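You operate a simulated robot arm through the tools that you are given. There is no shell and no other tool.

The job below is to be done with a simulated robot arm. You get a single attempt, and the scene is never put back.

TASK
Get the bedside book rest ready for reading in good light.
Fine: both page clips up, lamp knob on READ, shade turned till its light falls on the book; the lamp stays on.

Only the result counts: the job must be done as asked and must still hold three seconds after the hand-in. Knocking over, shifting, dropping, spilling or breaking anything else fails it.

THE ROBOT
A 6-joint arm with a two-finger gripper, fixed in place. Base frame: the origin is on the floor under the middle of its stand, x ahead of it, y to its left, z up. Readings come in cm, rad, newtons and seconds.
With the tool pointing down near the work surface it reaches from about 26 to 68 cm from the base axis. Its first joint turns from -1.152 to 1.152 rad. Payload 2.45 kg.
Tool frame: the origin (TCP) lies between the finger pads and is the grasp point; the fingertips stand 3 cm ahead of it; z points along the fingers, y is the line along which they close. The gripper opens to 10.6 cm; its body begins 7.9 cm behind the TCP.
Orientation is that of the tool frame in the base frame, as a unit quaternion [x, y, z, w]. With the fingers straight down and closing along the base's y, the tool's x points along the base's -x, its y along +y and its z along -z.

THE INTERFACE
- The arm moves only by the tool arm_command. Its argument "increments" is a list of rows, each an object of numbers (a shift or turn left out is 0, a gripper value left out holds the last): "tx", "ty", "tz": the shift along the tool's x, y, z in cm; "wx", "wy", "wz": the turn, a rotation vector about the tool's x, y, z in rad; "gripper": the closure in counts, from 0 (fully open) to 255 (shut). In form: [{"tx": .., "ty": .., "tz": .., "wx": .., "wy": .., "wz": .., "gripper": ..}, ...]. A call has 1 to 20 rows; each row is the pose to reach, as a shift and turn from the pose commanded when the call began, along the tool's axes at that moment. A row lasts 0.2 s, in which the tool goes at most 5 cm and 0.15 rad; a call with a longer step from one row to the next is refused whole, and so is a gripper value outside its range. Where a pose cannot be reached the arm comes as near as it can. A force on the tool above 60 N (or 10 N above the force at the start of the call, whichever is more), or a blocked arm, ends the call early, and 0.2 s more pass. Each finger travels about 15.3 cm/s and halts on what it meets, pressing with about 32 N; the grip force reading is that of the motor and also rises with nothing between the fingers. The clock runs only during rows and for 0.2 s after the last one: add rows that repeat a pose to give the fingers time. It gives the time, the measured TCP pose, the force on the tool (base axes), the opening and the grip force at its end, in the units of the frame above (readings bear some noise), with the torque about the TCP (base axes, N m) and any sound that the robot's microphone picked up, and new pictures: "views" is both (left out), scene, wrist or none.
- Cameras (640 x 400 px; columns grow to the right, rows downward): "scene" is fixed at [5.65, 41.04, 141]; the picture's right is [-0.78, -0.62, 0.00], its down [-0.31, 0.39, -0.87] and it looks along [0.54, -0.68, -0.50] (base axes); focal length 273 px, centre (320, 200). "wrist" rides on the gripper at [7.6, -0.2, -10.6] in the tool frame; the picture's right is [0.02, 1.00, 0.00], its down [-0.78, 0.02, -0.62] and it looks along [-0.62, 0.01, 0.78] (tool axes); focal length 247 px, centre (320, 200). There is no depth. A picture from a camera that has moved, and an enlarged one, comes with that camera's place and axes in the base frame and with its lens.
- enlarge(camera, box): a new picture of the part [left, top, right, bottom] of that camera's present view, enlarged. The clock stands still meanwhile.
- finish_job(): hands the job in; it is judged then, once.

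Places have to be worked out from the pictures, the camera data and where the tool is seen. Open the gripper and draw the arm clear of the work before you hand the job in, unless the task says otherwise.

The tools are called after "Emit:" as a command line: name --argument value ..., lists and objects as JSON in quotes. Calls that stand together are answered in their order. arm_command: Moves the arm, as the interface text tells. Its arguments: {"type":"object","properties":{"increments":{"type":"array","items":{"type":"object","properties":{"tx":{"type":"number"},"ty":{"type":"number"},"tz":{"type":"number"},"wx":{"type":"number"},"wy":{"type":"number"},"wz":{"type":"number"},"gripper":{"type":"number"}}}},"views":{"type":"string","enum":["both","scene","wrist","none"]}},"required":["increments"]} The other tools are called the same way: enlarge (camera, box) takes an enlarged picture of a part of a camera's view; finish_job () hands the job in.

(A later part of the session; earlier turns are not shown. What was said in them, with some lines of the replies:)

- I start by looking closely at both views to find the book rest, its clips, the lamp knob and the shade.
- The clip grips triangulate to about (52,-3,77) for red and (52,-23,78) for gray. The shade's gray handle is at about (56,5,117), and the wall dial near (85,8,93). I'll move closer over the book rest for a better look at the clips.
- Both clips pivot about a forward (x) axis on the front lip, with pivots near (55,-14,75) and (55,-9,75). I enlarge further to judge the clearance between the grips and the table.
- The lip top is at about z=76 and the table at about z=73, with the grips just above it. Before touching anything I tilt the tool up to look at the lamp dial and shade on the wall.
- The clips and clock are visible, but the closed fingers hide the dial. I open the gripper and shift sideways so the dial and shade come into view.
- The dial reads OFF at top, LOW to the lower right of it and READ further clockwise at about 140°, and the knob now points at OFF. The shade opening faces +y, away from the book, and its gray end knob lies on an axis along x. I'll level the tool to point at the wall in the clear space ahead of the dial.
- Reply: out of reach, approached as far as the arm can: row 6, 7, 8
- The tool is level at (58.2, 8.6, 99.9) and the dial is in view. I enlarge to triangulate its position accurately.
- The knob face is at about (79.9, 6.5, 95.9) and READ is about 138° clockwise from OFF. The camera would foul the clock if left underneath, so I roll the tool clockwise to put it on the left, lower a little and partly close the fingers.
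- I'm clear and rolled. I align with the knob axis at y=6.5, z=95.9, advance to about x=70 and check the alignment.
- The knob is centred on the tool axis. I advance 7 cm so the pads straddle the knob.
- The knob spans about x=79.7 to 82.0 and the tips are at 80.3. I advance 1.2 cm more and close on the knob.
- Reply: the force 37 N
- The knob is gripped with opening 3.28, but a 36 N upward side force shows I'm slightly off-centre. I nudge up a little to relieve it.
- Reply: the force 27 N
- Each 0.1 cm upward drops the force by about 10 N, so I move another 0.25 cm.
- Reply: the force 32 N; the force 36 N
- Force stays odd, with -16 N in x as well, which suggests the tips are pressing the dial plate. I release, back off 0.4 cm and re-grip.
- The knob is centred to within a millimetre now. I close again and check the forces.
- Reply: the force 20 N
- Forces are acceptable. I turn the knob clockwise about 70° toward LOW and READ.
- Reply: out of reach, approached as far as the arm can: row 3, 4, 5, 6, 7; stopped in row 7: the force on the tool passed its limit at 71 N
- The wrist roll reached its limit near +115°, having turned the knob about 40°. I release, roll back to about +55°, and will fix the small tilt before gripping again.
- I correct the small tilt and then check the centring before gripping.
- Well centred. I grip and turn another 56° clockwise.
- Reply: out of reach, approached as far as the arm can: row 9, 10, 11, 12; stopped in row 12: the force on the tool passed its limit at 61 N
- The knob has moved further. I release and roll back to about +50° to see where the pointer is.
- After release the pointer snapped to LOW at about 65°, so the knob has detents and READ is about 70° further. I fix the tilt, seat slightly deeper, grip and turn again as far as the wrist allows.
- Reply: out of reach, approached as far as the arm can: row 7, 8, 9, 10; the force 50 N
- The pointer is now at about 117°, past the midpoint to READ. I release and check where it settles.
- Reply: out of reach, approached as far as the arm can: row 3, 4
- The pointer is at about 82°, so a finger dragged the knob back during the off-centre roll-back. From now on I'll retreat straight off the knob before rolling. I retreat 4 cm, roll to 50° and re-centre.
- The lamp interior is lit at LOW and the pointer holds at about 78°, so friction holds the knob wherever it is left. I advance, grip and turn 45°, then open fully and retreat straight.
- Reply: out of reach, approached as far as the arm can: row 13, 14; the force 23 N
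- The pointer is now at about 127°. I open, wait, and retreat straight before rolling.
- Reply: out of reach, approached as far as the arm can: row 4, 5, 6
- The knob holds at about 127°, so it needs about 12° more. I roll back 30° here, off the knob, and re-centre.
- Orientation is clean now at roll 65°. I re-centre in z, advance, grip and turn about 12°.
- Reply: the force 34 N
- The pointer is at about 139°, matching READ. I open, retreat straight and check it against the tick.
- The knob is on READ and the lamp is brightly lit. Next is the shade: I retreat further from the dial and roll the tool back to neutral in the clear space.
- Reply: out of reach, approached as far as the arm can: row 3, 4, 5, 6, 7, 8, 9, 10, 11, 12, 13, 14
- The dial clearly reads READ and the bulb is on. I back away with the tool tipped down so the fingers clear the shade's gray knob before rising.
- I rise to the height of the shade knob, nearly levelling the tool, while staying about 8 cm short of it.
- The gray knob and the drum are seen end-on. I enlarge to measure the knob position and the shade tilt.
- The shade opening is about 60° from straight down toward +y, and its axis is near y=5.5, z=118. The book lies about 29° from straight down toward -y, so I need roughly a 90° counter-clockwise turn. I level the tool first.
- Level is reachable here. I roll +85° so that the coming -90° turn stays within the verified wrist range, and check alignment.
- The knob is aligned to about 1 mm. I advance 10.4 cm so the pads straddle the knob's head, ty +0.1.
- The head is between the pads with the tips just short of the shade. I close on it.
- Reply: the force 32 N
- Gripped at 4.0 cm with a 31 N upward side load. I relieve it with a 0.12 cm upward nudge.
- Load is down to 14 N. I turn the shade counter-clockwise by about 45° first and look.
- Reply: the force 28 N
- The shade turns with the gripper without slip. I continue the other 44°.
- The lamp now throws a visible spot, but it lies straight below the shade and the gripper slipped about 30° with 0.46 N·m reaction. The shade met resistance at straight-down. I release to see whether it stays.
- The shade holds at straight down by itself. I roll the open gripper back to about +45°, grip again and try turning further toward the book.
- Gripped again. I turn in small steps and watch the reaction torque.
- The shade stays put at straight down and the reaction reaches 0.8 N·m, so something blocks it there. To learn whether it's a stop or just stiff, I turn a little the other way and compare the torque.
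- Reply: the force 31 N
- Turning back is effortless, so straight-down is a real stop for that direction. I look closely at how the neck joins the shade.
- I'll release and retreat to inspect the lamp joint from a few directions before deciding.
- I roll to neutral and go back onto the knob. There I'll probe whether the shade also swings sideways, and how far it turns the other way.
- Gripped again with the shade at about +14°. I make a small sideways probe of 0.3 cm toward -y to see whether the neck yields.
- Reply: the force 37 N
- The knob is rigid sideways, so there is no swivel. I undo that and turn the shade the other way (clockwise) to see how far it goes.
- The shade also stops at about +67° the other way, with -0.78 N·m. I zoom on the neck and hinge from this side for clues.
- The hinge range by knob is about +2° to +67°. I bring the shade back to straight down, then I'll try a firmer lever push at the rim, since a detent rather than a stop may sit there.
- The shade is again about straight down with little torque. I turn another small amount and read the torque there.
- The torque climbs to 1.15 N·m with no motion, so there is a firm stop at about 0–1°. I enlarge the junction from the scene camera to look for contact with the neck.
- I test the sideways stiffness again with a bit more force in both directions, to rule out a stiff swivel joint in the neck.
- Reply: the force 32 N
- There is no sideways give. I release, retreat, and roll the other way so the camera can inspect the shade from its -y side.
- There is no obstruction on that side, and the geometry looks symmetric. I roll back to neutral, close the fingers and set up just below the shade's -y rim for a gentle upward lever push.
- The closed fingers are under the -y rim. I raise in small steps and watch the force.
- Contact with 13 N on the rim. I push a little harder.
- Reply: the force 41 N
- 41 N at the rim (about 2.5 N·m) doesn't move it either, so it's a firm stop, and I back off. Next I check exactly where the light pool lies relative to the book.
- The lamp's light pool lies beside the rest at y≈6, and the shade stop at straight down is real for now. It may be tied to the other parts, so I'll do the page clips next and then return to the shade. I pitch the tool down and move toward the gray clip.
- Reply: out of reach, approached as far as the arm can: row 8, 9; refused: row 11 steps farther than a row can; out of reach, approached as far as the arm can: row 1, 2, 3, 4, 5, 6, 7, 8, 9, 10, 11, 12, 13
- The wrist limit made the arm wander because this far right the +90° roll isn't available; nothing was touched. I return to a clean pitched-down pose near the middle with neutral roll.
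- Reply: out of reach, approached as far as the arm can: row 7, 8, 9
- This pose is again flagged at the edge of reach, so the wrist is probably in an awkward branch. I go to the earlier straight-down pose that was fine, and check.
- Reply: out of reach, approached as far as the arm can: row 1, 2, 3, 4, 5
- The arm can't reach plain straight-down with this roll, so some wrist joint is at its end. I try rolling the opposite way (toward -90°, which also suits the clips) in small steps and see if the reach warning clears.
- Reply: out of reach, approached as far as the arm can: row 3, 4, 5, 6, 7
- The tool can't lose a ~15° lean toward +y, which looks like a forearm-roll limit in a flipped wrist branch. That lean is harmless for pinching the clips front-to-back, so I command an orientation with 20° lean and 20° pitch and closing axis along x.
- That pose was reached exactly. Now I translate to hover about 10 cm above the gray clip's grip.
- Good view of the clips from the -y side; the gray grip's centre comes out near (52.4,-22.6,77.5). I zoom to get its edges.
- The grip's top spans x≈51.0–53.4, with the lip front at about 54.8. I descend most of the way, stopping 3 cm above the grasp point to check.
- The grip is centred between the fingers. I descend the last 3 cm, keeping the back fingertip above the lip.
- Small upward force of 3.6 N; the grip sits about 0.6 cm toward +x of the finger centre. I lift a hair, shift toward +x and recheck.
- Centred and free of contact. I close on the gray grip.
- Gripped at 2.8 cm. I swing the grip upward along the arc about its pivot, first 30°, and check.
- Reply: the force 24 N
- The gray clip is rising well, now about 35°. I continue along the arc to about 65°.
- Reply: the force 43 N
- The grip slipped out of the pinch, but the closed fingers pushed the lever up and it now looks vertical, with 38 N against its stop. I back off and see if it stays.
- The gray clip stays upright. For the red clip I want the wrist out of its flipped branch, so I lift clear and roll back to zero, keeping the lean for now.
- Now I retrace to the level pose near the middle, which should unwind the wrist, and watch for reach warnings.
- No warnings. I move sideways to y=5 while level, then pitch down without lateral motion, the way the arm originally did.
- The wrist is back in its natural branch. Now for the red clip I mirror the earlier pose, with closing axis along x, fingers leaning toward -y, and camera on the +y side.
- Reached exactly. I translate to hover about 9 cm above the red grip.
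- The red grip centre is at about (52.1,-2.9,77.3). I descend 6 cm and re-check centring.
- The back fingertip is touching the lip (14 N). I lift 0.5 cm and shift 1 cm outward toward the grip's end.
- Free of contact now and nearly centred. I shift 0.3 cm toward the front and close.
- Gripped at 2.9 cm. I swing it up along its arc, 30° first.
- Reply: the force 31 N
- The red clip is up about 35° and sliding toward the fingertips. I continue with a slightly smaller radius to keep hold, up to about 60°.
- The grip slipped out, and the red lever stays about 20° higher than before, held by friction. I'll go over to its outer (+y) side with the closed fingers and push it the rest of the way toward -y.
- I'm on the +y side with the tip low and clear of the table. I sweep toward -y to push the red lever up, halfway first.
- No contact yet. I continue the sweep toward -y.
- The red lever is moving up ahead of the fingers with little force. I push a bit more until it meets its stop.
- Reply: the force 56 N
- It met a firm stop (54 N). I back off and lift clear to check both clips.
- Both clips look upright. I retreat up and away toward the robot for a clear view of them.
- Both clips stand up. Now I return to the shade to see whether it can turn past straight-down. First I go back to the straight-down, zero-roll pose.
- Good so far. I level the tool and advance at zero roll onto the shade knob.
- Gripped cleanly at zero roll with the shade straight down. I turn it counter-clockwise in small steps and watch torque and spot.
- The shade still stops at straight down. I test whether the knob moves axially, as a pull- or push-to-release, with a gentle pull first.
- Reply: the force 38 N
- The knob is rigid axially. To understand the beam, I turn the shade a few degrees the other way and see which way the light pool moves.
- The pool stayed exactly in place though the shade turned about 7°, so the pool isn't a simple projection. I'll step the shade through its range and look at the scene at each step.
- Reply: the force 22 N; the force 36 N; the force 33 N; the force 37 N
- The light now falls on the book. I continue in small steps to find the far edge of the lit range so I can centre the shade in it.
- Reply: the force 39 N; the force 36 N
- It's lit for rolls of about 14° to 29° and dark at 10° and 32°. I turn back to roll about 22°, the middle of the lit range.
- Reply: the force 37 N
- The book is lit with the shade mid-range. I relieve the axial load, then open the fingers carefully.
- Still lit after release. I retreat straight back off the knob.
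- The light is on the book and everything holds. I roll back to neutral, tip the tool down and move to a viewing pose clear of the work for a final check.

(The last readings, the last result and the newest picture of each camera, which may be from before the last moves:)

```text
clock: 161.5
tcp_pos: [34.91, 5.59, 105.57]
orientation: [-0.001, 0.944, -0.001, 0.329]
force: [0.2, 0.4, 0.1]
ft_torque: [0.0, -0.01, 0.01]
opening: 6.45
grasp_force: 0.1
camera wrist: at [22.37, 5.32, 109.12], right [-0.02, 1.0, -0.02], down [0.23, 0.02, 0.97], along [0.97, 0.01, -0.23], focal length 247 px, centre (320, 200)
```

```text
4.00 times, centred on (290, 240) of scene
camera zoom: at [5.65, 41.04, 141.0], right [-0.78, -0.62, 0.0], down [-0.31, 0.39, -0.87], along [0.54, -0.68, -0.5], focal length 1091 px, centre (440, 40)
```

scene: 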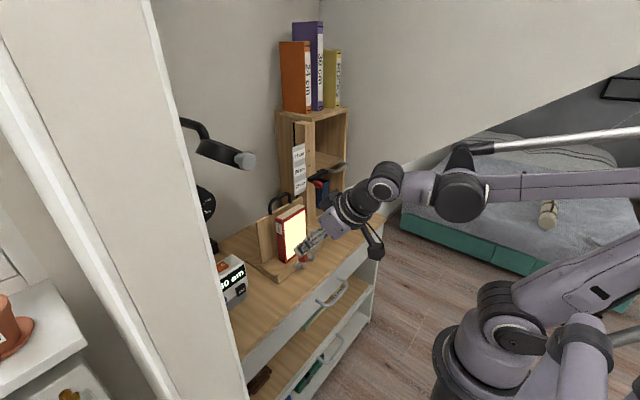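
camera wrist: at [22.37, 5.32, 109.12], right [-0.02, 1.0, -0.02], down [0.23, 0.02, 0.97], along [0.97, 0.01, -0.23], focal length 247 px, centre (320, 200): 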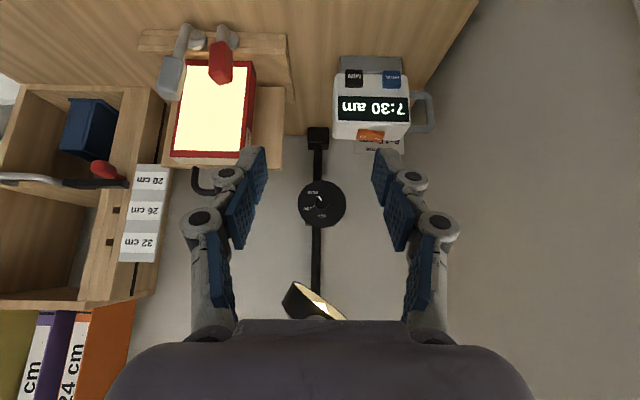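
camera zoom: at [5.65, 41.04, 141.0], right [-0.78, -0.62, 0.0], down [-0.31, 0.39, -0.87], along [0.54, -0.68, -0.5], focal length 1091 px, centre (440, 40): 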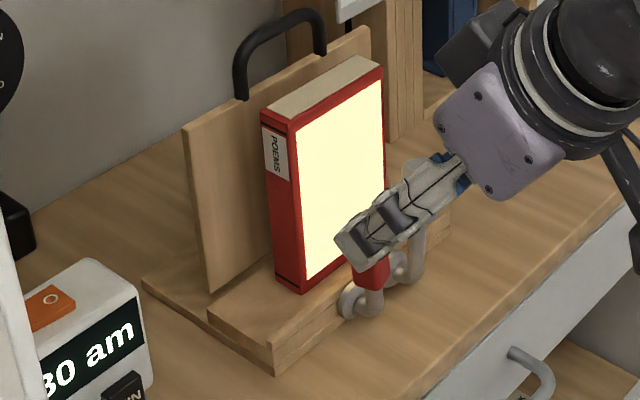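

The dial is on READ and the book is lit. The gray clip looks a few degrees short of vertical, so I move the arm fully clear and check both clips closely.

Emit:
arm_command --increments '[{"tx": -1.9, "tz": -2.4, "wy": 0.13, "gripper": 0}, {"tx": -3.8, "tz": -4.9, "wy": 0.26}, {"tx": -5.7, "tz": -7.4, "wy": 0.39}, {"tx": -7.6, "tz": -9.8, "wy": 0.52}, {"tx": -9.5, "tz": -12.3, "wy": 0.65}, {"tx": -11.4, "tz": -14.7, "wy": 0.67}, {"tx": -11.4, "tz": -14.7, "wy": 0.67}]'

Emit:
enlarge --camera "scene" --box '[275, 215, 335, 275]'

Emit:
enlarge --camera "wrist" --box '[180, 80, 340, 220]'

```text
clock: 163.1
tcp_pos: [34.73, 5.35, 123.89]
orientation: [-0.001, 1.0, -0.001, 0.0]
force: [0.2, -0.1, -0.8]
ft_torque: [0.0, -0.02, -0.02]
opening: 10.64
grasp_force: 0.0
camera wrist: at [27.06, 5.25, 134.71], right [-0.02, 1.0, 0.0], down [0.78, 0.02, 0.62], along [0.62, 0.01, -0.78], focal length 247 px, centre (320, 200)
```

scene: 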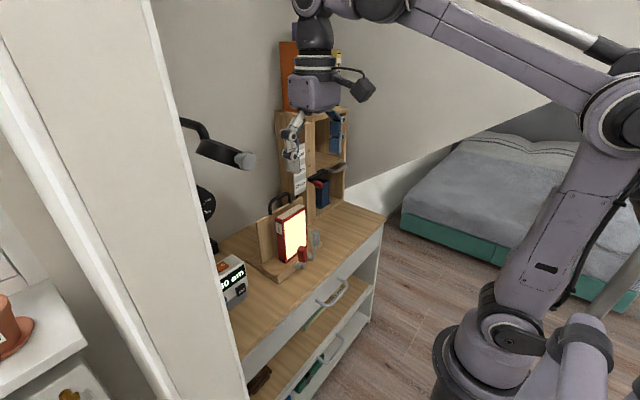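
wrist: 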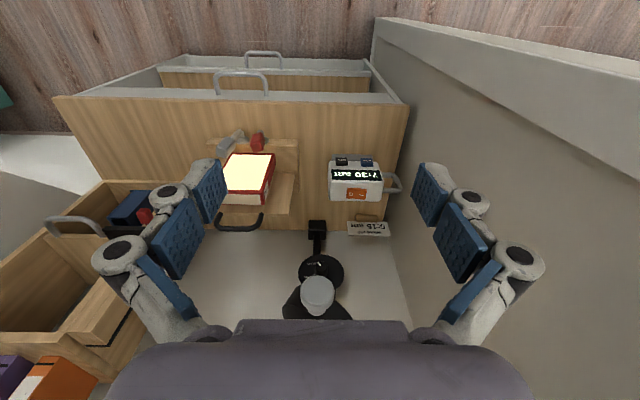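

```text
6.67 times, centred on (305, 245) of scene
camera zoom: at [5.65, 41.04, 141.0], right [-0.78, -0.62, 0.0], down [-0.31, 0.39, -0.87], along [0.54, -0.68, -0.5], focal length 1818 px, centre (420, -100)
```

zoom: 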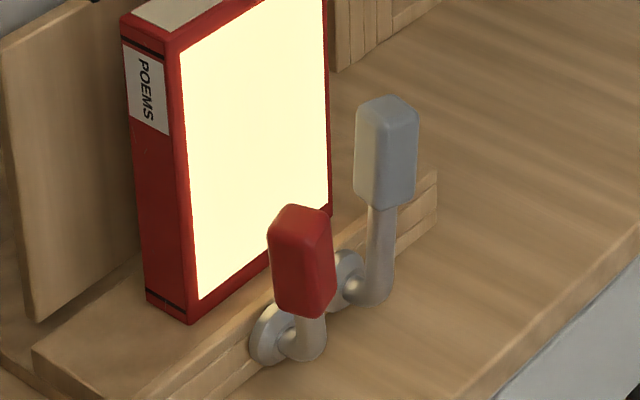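

```text
2.86 times, centred on (260, 150) of wrist
camera zoom: at [27.06, 5.25, 134.71], right [-0.02, 1.0, 0.0], down [0.78, 0.02, 0.62], along [0.62, 0.01, -0.78], focal length 706 px, centre (491, 343)
```

zoom: 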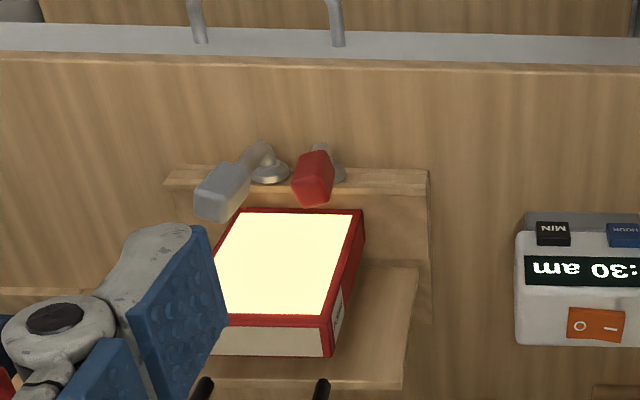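

The red clip is about 87° and the gray about 82°, and both hold steady. I'll give the gray clip a light confirming push to be sure it is at its stop, using the straight-down closed fingers from its outer side.

Emit:
arm_command --increments '[{"tx": -1.95, "ty": -3.0, "tz": 2.2, "gripper": 255}, {"tx": -3.9, "ty": -6.0, "tz": 4.4}, {"tx": -5.9, "ty": -9.0, "tz": 6.6}, {"tx": -7.8, "ty": -12.0, "tz": 8.8}, {"tx": -9.8, "ty": -15.0, "tz": 11.0}, {"tx": -11.7, "ty": -18.0, "tz": 13.2}, {"tx": -13.7, "ty": -21.0, "tz": 15.4}, {"tx": -15.6, "ty": -24.0, "tz": 17.6}, {"tx": -17.6, "ty": -26.9, "tz": 19.9}, {"tx": -17.6, "ty": -26.9, "tz": 19.9}]'

```text
clock: 165.3
tcp_pos: [52.53, -21.4, 104.41]
orientation: [-0.001, 1.0, -0.003, 0.002]
force: [-0.5, 0.3, 0.9]
ft_torque: [0.02, 0.01, -0.03]
opening: 0.0
grasp_force: 28.7
camera wrist: at [44.87, -21.57, 115.09], right [-0.02, 1.0, 0.0], down [0.78, 0.02, 0.62], along [0.62, 0.01, -0.78], focal length 247 px, centre (320, 200)
```

scene: 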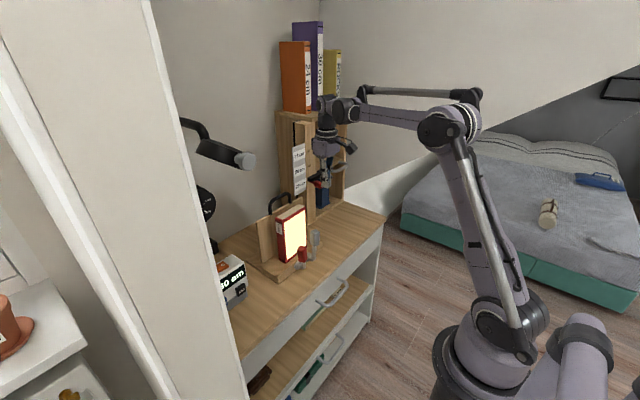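
wrist: 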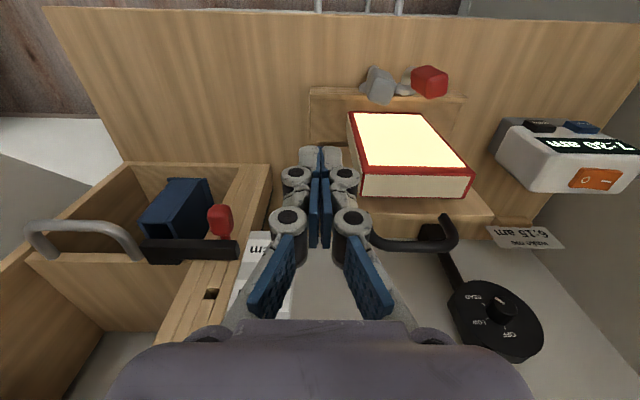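

I'm above and outside the gray clip, clear of the shelf and book. I descend beside it.

Emit:
arm_command --increments '[{"tx": 0.3, "tz": 4}, {"tx": 0.5, "tz": 8}, {"tx": 0.5, "tz": 12}, {"tx": 0.5, "tz": 16}, {"tx": 0.5, "tz": 19.9}, {"tx": 0.5, "tz": 19.9}]'

Emit:
enlarge --camera "scene" --box '[270, 190, 350, 280]'

```text
clock: 166.7
tcp_pos: [51.76, -21.34, 84.51]
orientation: [-0.001, 1.0, -0.002, 0.001]
force: [-0.2, 0.2, -1.2]
ft_torque: [0.0, 0.02, -0.01]
opening: 0.0
grasp_force: 29.0
camera wrist: at [44.14, -21.44, 95.1], right [-0.02, 1.0, 0.0], down [0.78, 0.02, 0.62], along [0.62, 0.01, -0.78], focal length 247 px, centre (320, 200)
```

scene: 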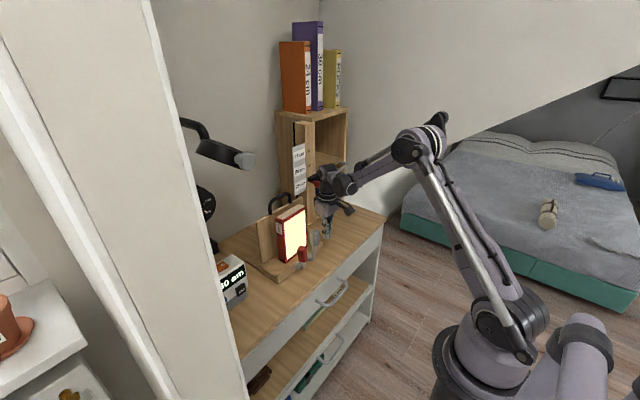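
wrist: 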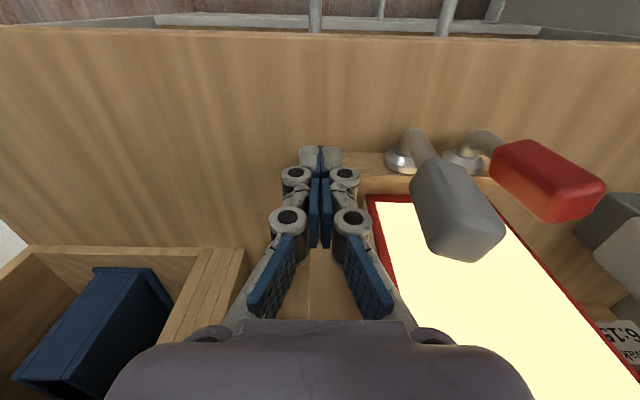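

```text
4.44 times, centred on (310, 235) of scene
camera zoom: at [5.64, 41.04, 141.0], right [-0.78, -0.62, 0.0], down [-0.31, 0.39, -0.87], along [0.54, -0.68, -0.5], focal length 1212 px, centre (364, 44)
```

zoom: 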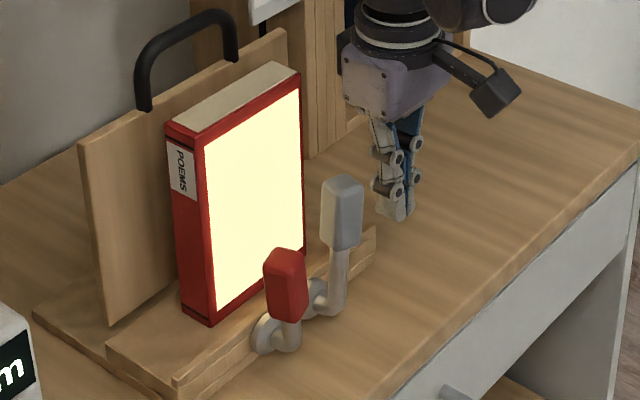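

I move toward the gray clip gently and watch for contact.

Emit:
arm_command --increments '[{"ty": 1.2}, {"ty": 2.2}, {"ty": 2.8}, {"ty": 3.2}, {"ty": 3.2}]' --views "none"

Emit:
enlarge --camera "scene" --box '[270, 190, 350, 280]'

```text
clock: 167.9
tcp_pos: [52.03, -18.3, 84.43]
orientation: [0.0, 1.0, -0.002, 0.001]
force: [0.4, 0.0, -0.2]
ft_torque: [-0.01, -0.02, -0.01]
opening: 0.0
grasp_force: 28.2
```

```text
4.44 times, centred on (310, 235) of scene
camera zoom: at [5.65, 41.04, 141.0], right [-0.78, -0.62, 0.0], down [-0.31, 0.39, -0.87], along [0.54, -0.68, -0.5], focal length 1212 px, centre (364, 44)
```

zoom: 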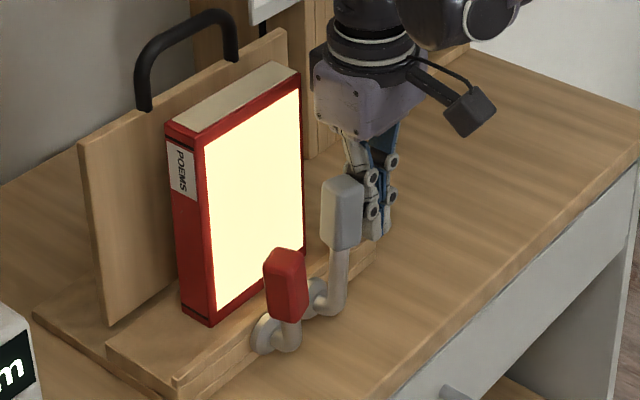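

Emit:
arm_command --increments '[{"ty": 0.3}, {"ty": 0.6}, {"ty": 0.9}, {"ty": 0.9}]' --views "none"

Emit:
enlarge --camera "scene" --box '[270, 190, 350, 280]'

```text
clock: 168.9
tcp_pos: [51.93, -18.04, 84.3]
orientation: [0.002, 1.0, -0.006, -0.001]
force: [3.4, -34.7, 2.9]
ft_torque: [1.15, 0.09, -0.05]
opening: 0.01
grasp_force: 29.3
```

```text
4.44 times, centred on (310, 235) of scene
camera zoom: at [5.65, 40.96, 141.02], right [-0.78, -0.62, 0.0], down [-0.31, 0.39, -0.87], along [0.54, -0.68, -0.5], focal length 1212 px, centre (364, 44)
```

zoom: 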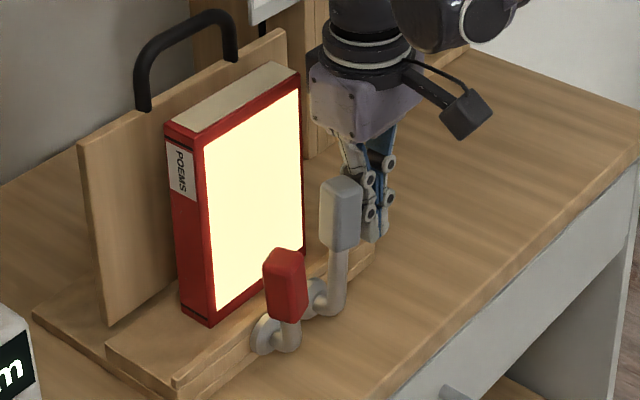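

The gray clip is at its stop: 35 N and no motion. I back off, rise, and return to a parked pose with the gripper open.

Emit:
arm_command --increments '[{"ty": -1.0}, {"ty": -3.5}, {"ty": -4.0, "tz": -4}, {"ty": -4.0, "tz": -8}, {"ty": -4.0, "tz": -12.5}, {"ty": -4.0, "tz": -17}, {"ty": -4.0, "tz": -21}, {"ty": -4.0, "tz": -21}]' --views "none"

Emit:
arm_command --increments '[{"tx": 2, "ty": 3.0, "tz": -2.0, "gripper": 0}, {"tx": 4, "ty": 6.0, "tz": -4.0}, {"tx": 6, "ty": 9.0, "tz": -6.0}, {"tx": 8, "ty": 12.0, "tz": -8.0}, {"tx": 10, "ty": 15.0, "tz": -10.0}, {"tx": 12, "ty": 18.0, "tz": -12.0}, {"tx": 14, "ty": 20.0, "tz": -14.0}, {"tx": 15.5, "ty": 22.0, "tz": -16.0}, {"tx": 15.5, "ty": 22.0, "tz": -16.0}]'

Emit:
enlarge --camera "scene" --box '[180, 110, 350, 300]'

Emit:
enlarge --camera "wrist" --box '[180, 80, 400, 300]'

```text
clock: 170.7
tcp_pos: [52.0, -21.46, 105.39]
orientation: [-0.001, 1.0, -0.001, 0.001]
force: [0.9, 0.1, -0.4]
ft_torque: [-0.02, -0.04, -0.03]
opening: 0.0
grasp_force: 28.5
```

```text
clock: 172.7
tcp_pos: [36.44, 0.8, 121.57]
orientation: [0.0, 1.0, -0.002, 0.0]
force: [0.0, 0.6, 0.3]
ft_torque: [0.04, -0.02, -0.01]
opening: 10.6
grasp_force: 0.0
camera wrist: at [28.75, 0.75, 132.23], right [-0.02, 1.0, 0.0], down [0.78, 0.02, 0.62], along [0.62, 0.01, -0.78], focal length 247 px, centre (320, 200)
```

scene: 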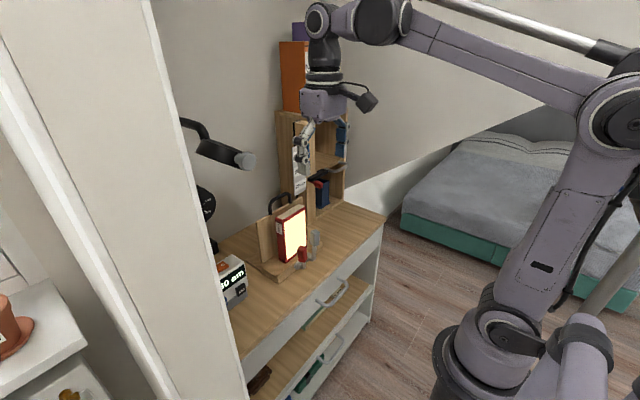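
wrist: 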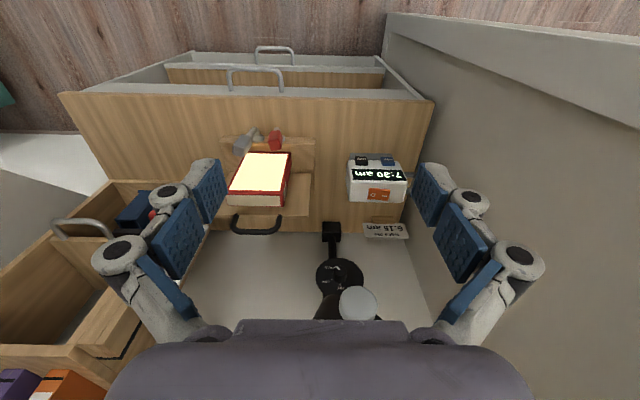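

```text
2.11 times, centred on (265, 205) of scene
camera zoom: at [5.64, 41.04, 141.0], right [-0.78, -0.62, 0.0], down [-0.31, 0.39, -0.87], along [0.54, -0.68, -0.5], focal length 574 px, centre (436, 190)
```

zoom: 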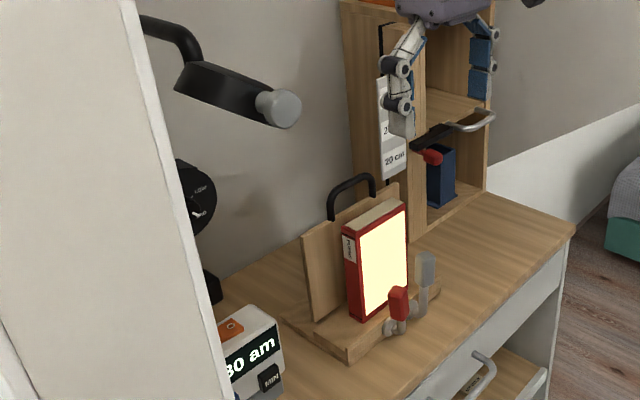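

```text
1.82 times, centred on (290, 190) of wrist
camera zoom: at [28.75, 0.75, 132.23], right [-0.02, 1.0, 0.0], down [0.78, 0.02, 0.62], along [0.62, 0.01, -0.78], focal length 449 px, centre (374, 218)
```

zoom: 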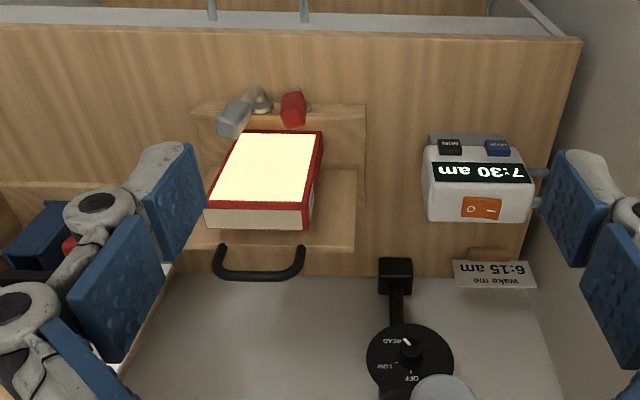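

Everything holds: both clips are up at their stops, the dial is on READ and lit, the light is on the book, and the clock and shelf look undisturbed. The gripper is open and the arm is clear, so I hand in.

Emit:
finish_job

```text
The job is handed in.
```

The book rest was ready for reading when I handed the job in, and everything was holding in the last pictures I took. The result of the judging hasn't come back to me.

- **Page clips:** Both are up and at their end stops. A final 35 N push on the gray clip didn't move it, and pushing the red one met a firm stop at 54 N. The red clip stands at about 87° and the gray at about 82°.
- **Lamp knob:** The pointer is on READ and the lamp is on and bright.
- **Shade:** The light falls on the open face of the book. I turned the shade to the middle of the range where the book is lit, so it has a few degrees of margin either way.
- **Surroundings:** The book, clock and shelf look unmoved. A fingertip briefly pressed the rest's front lip at 14 N while I was lining up on the red clip, and I moved off it.

The gripper is open and the arm is clear of the work.
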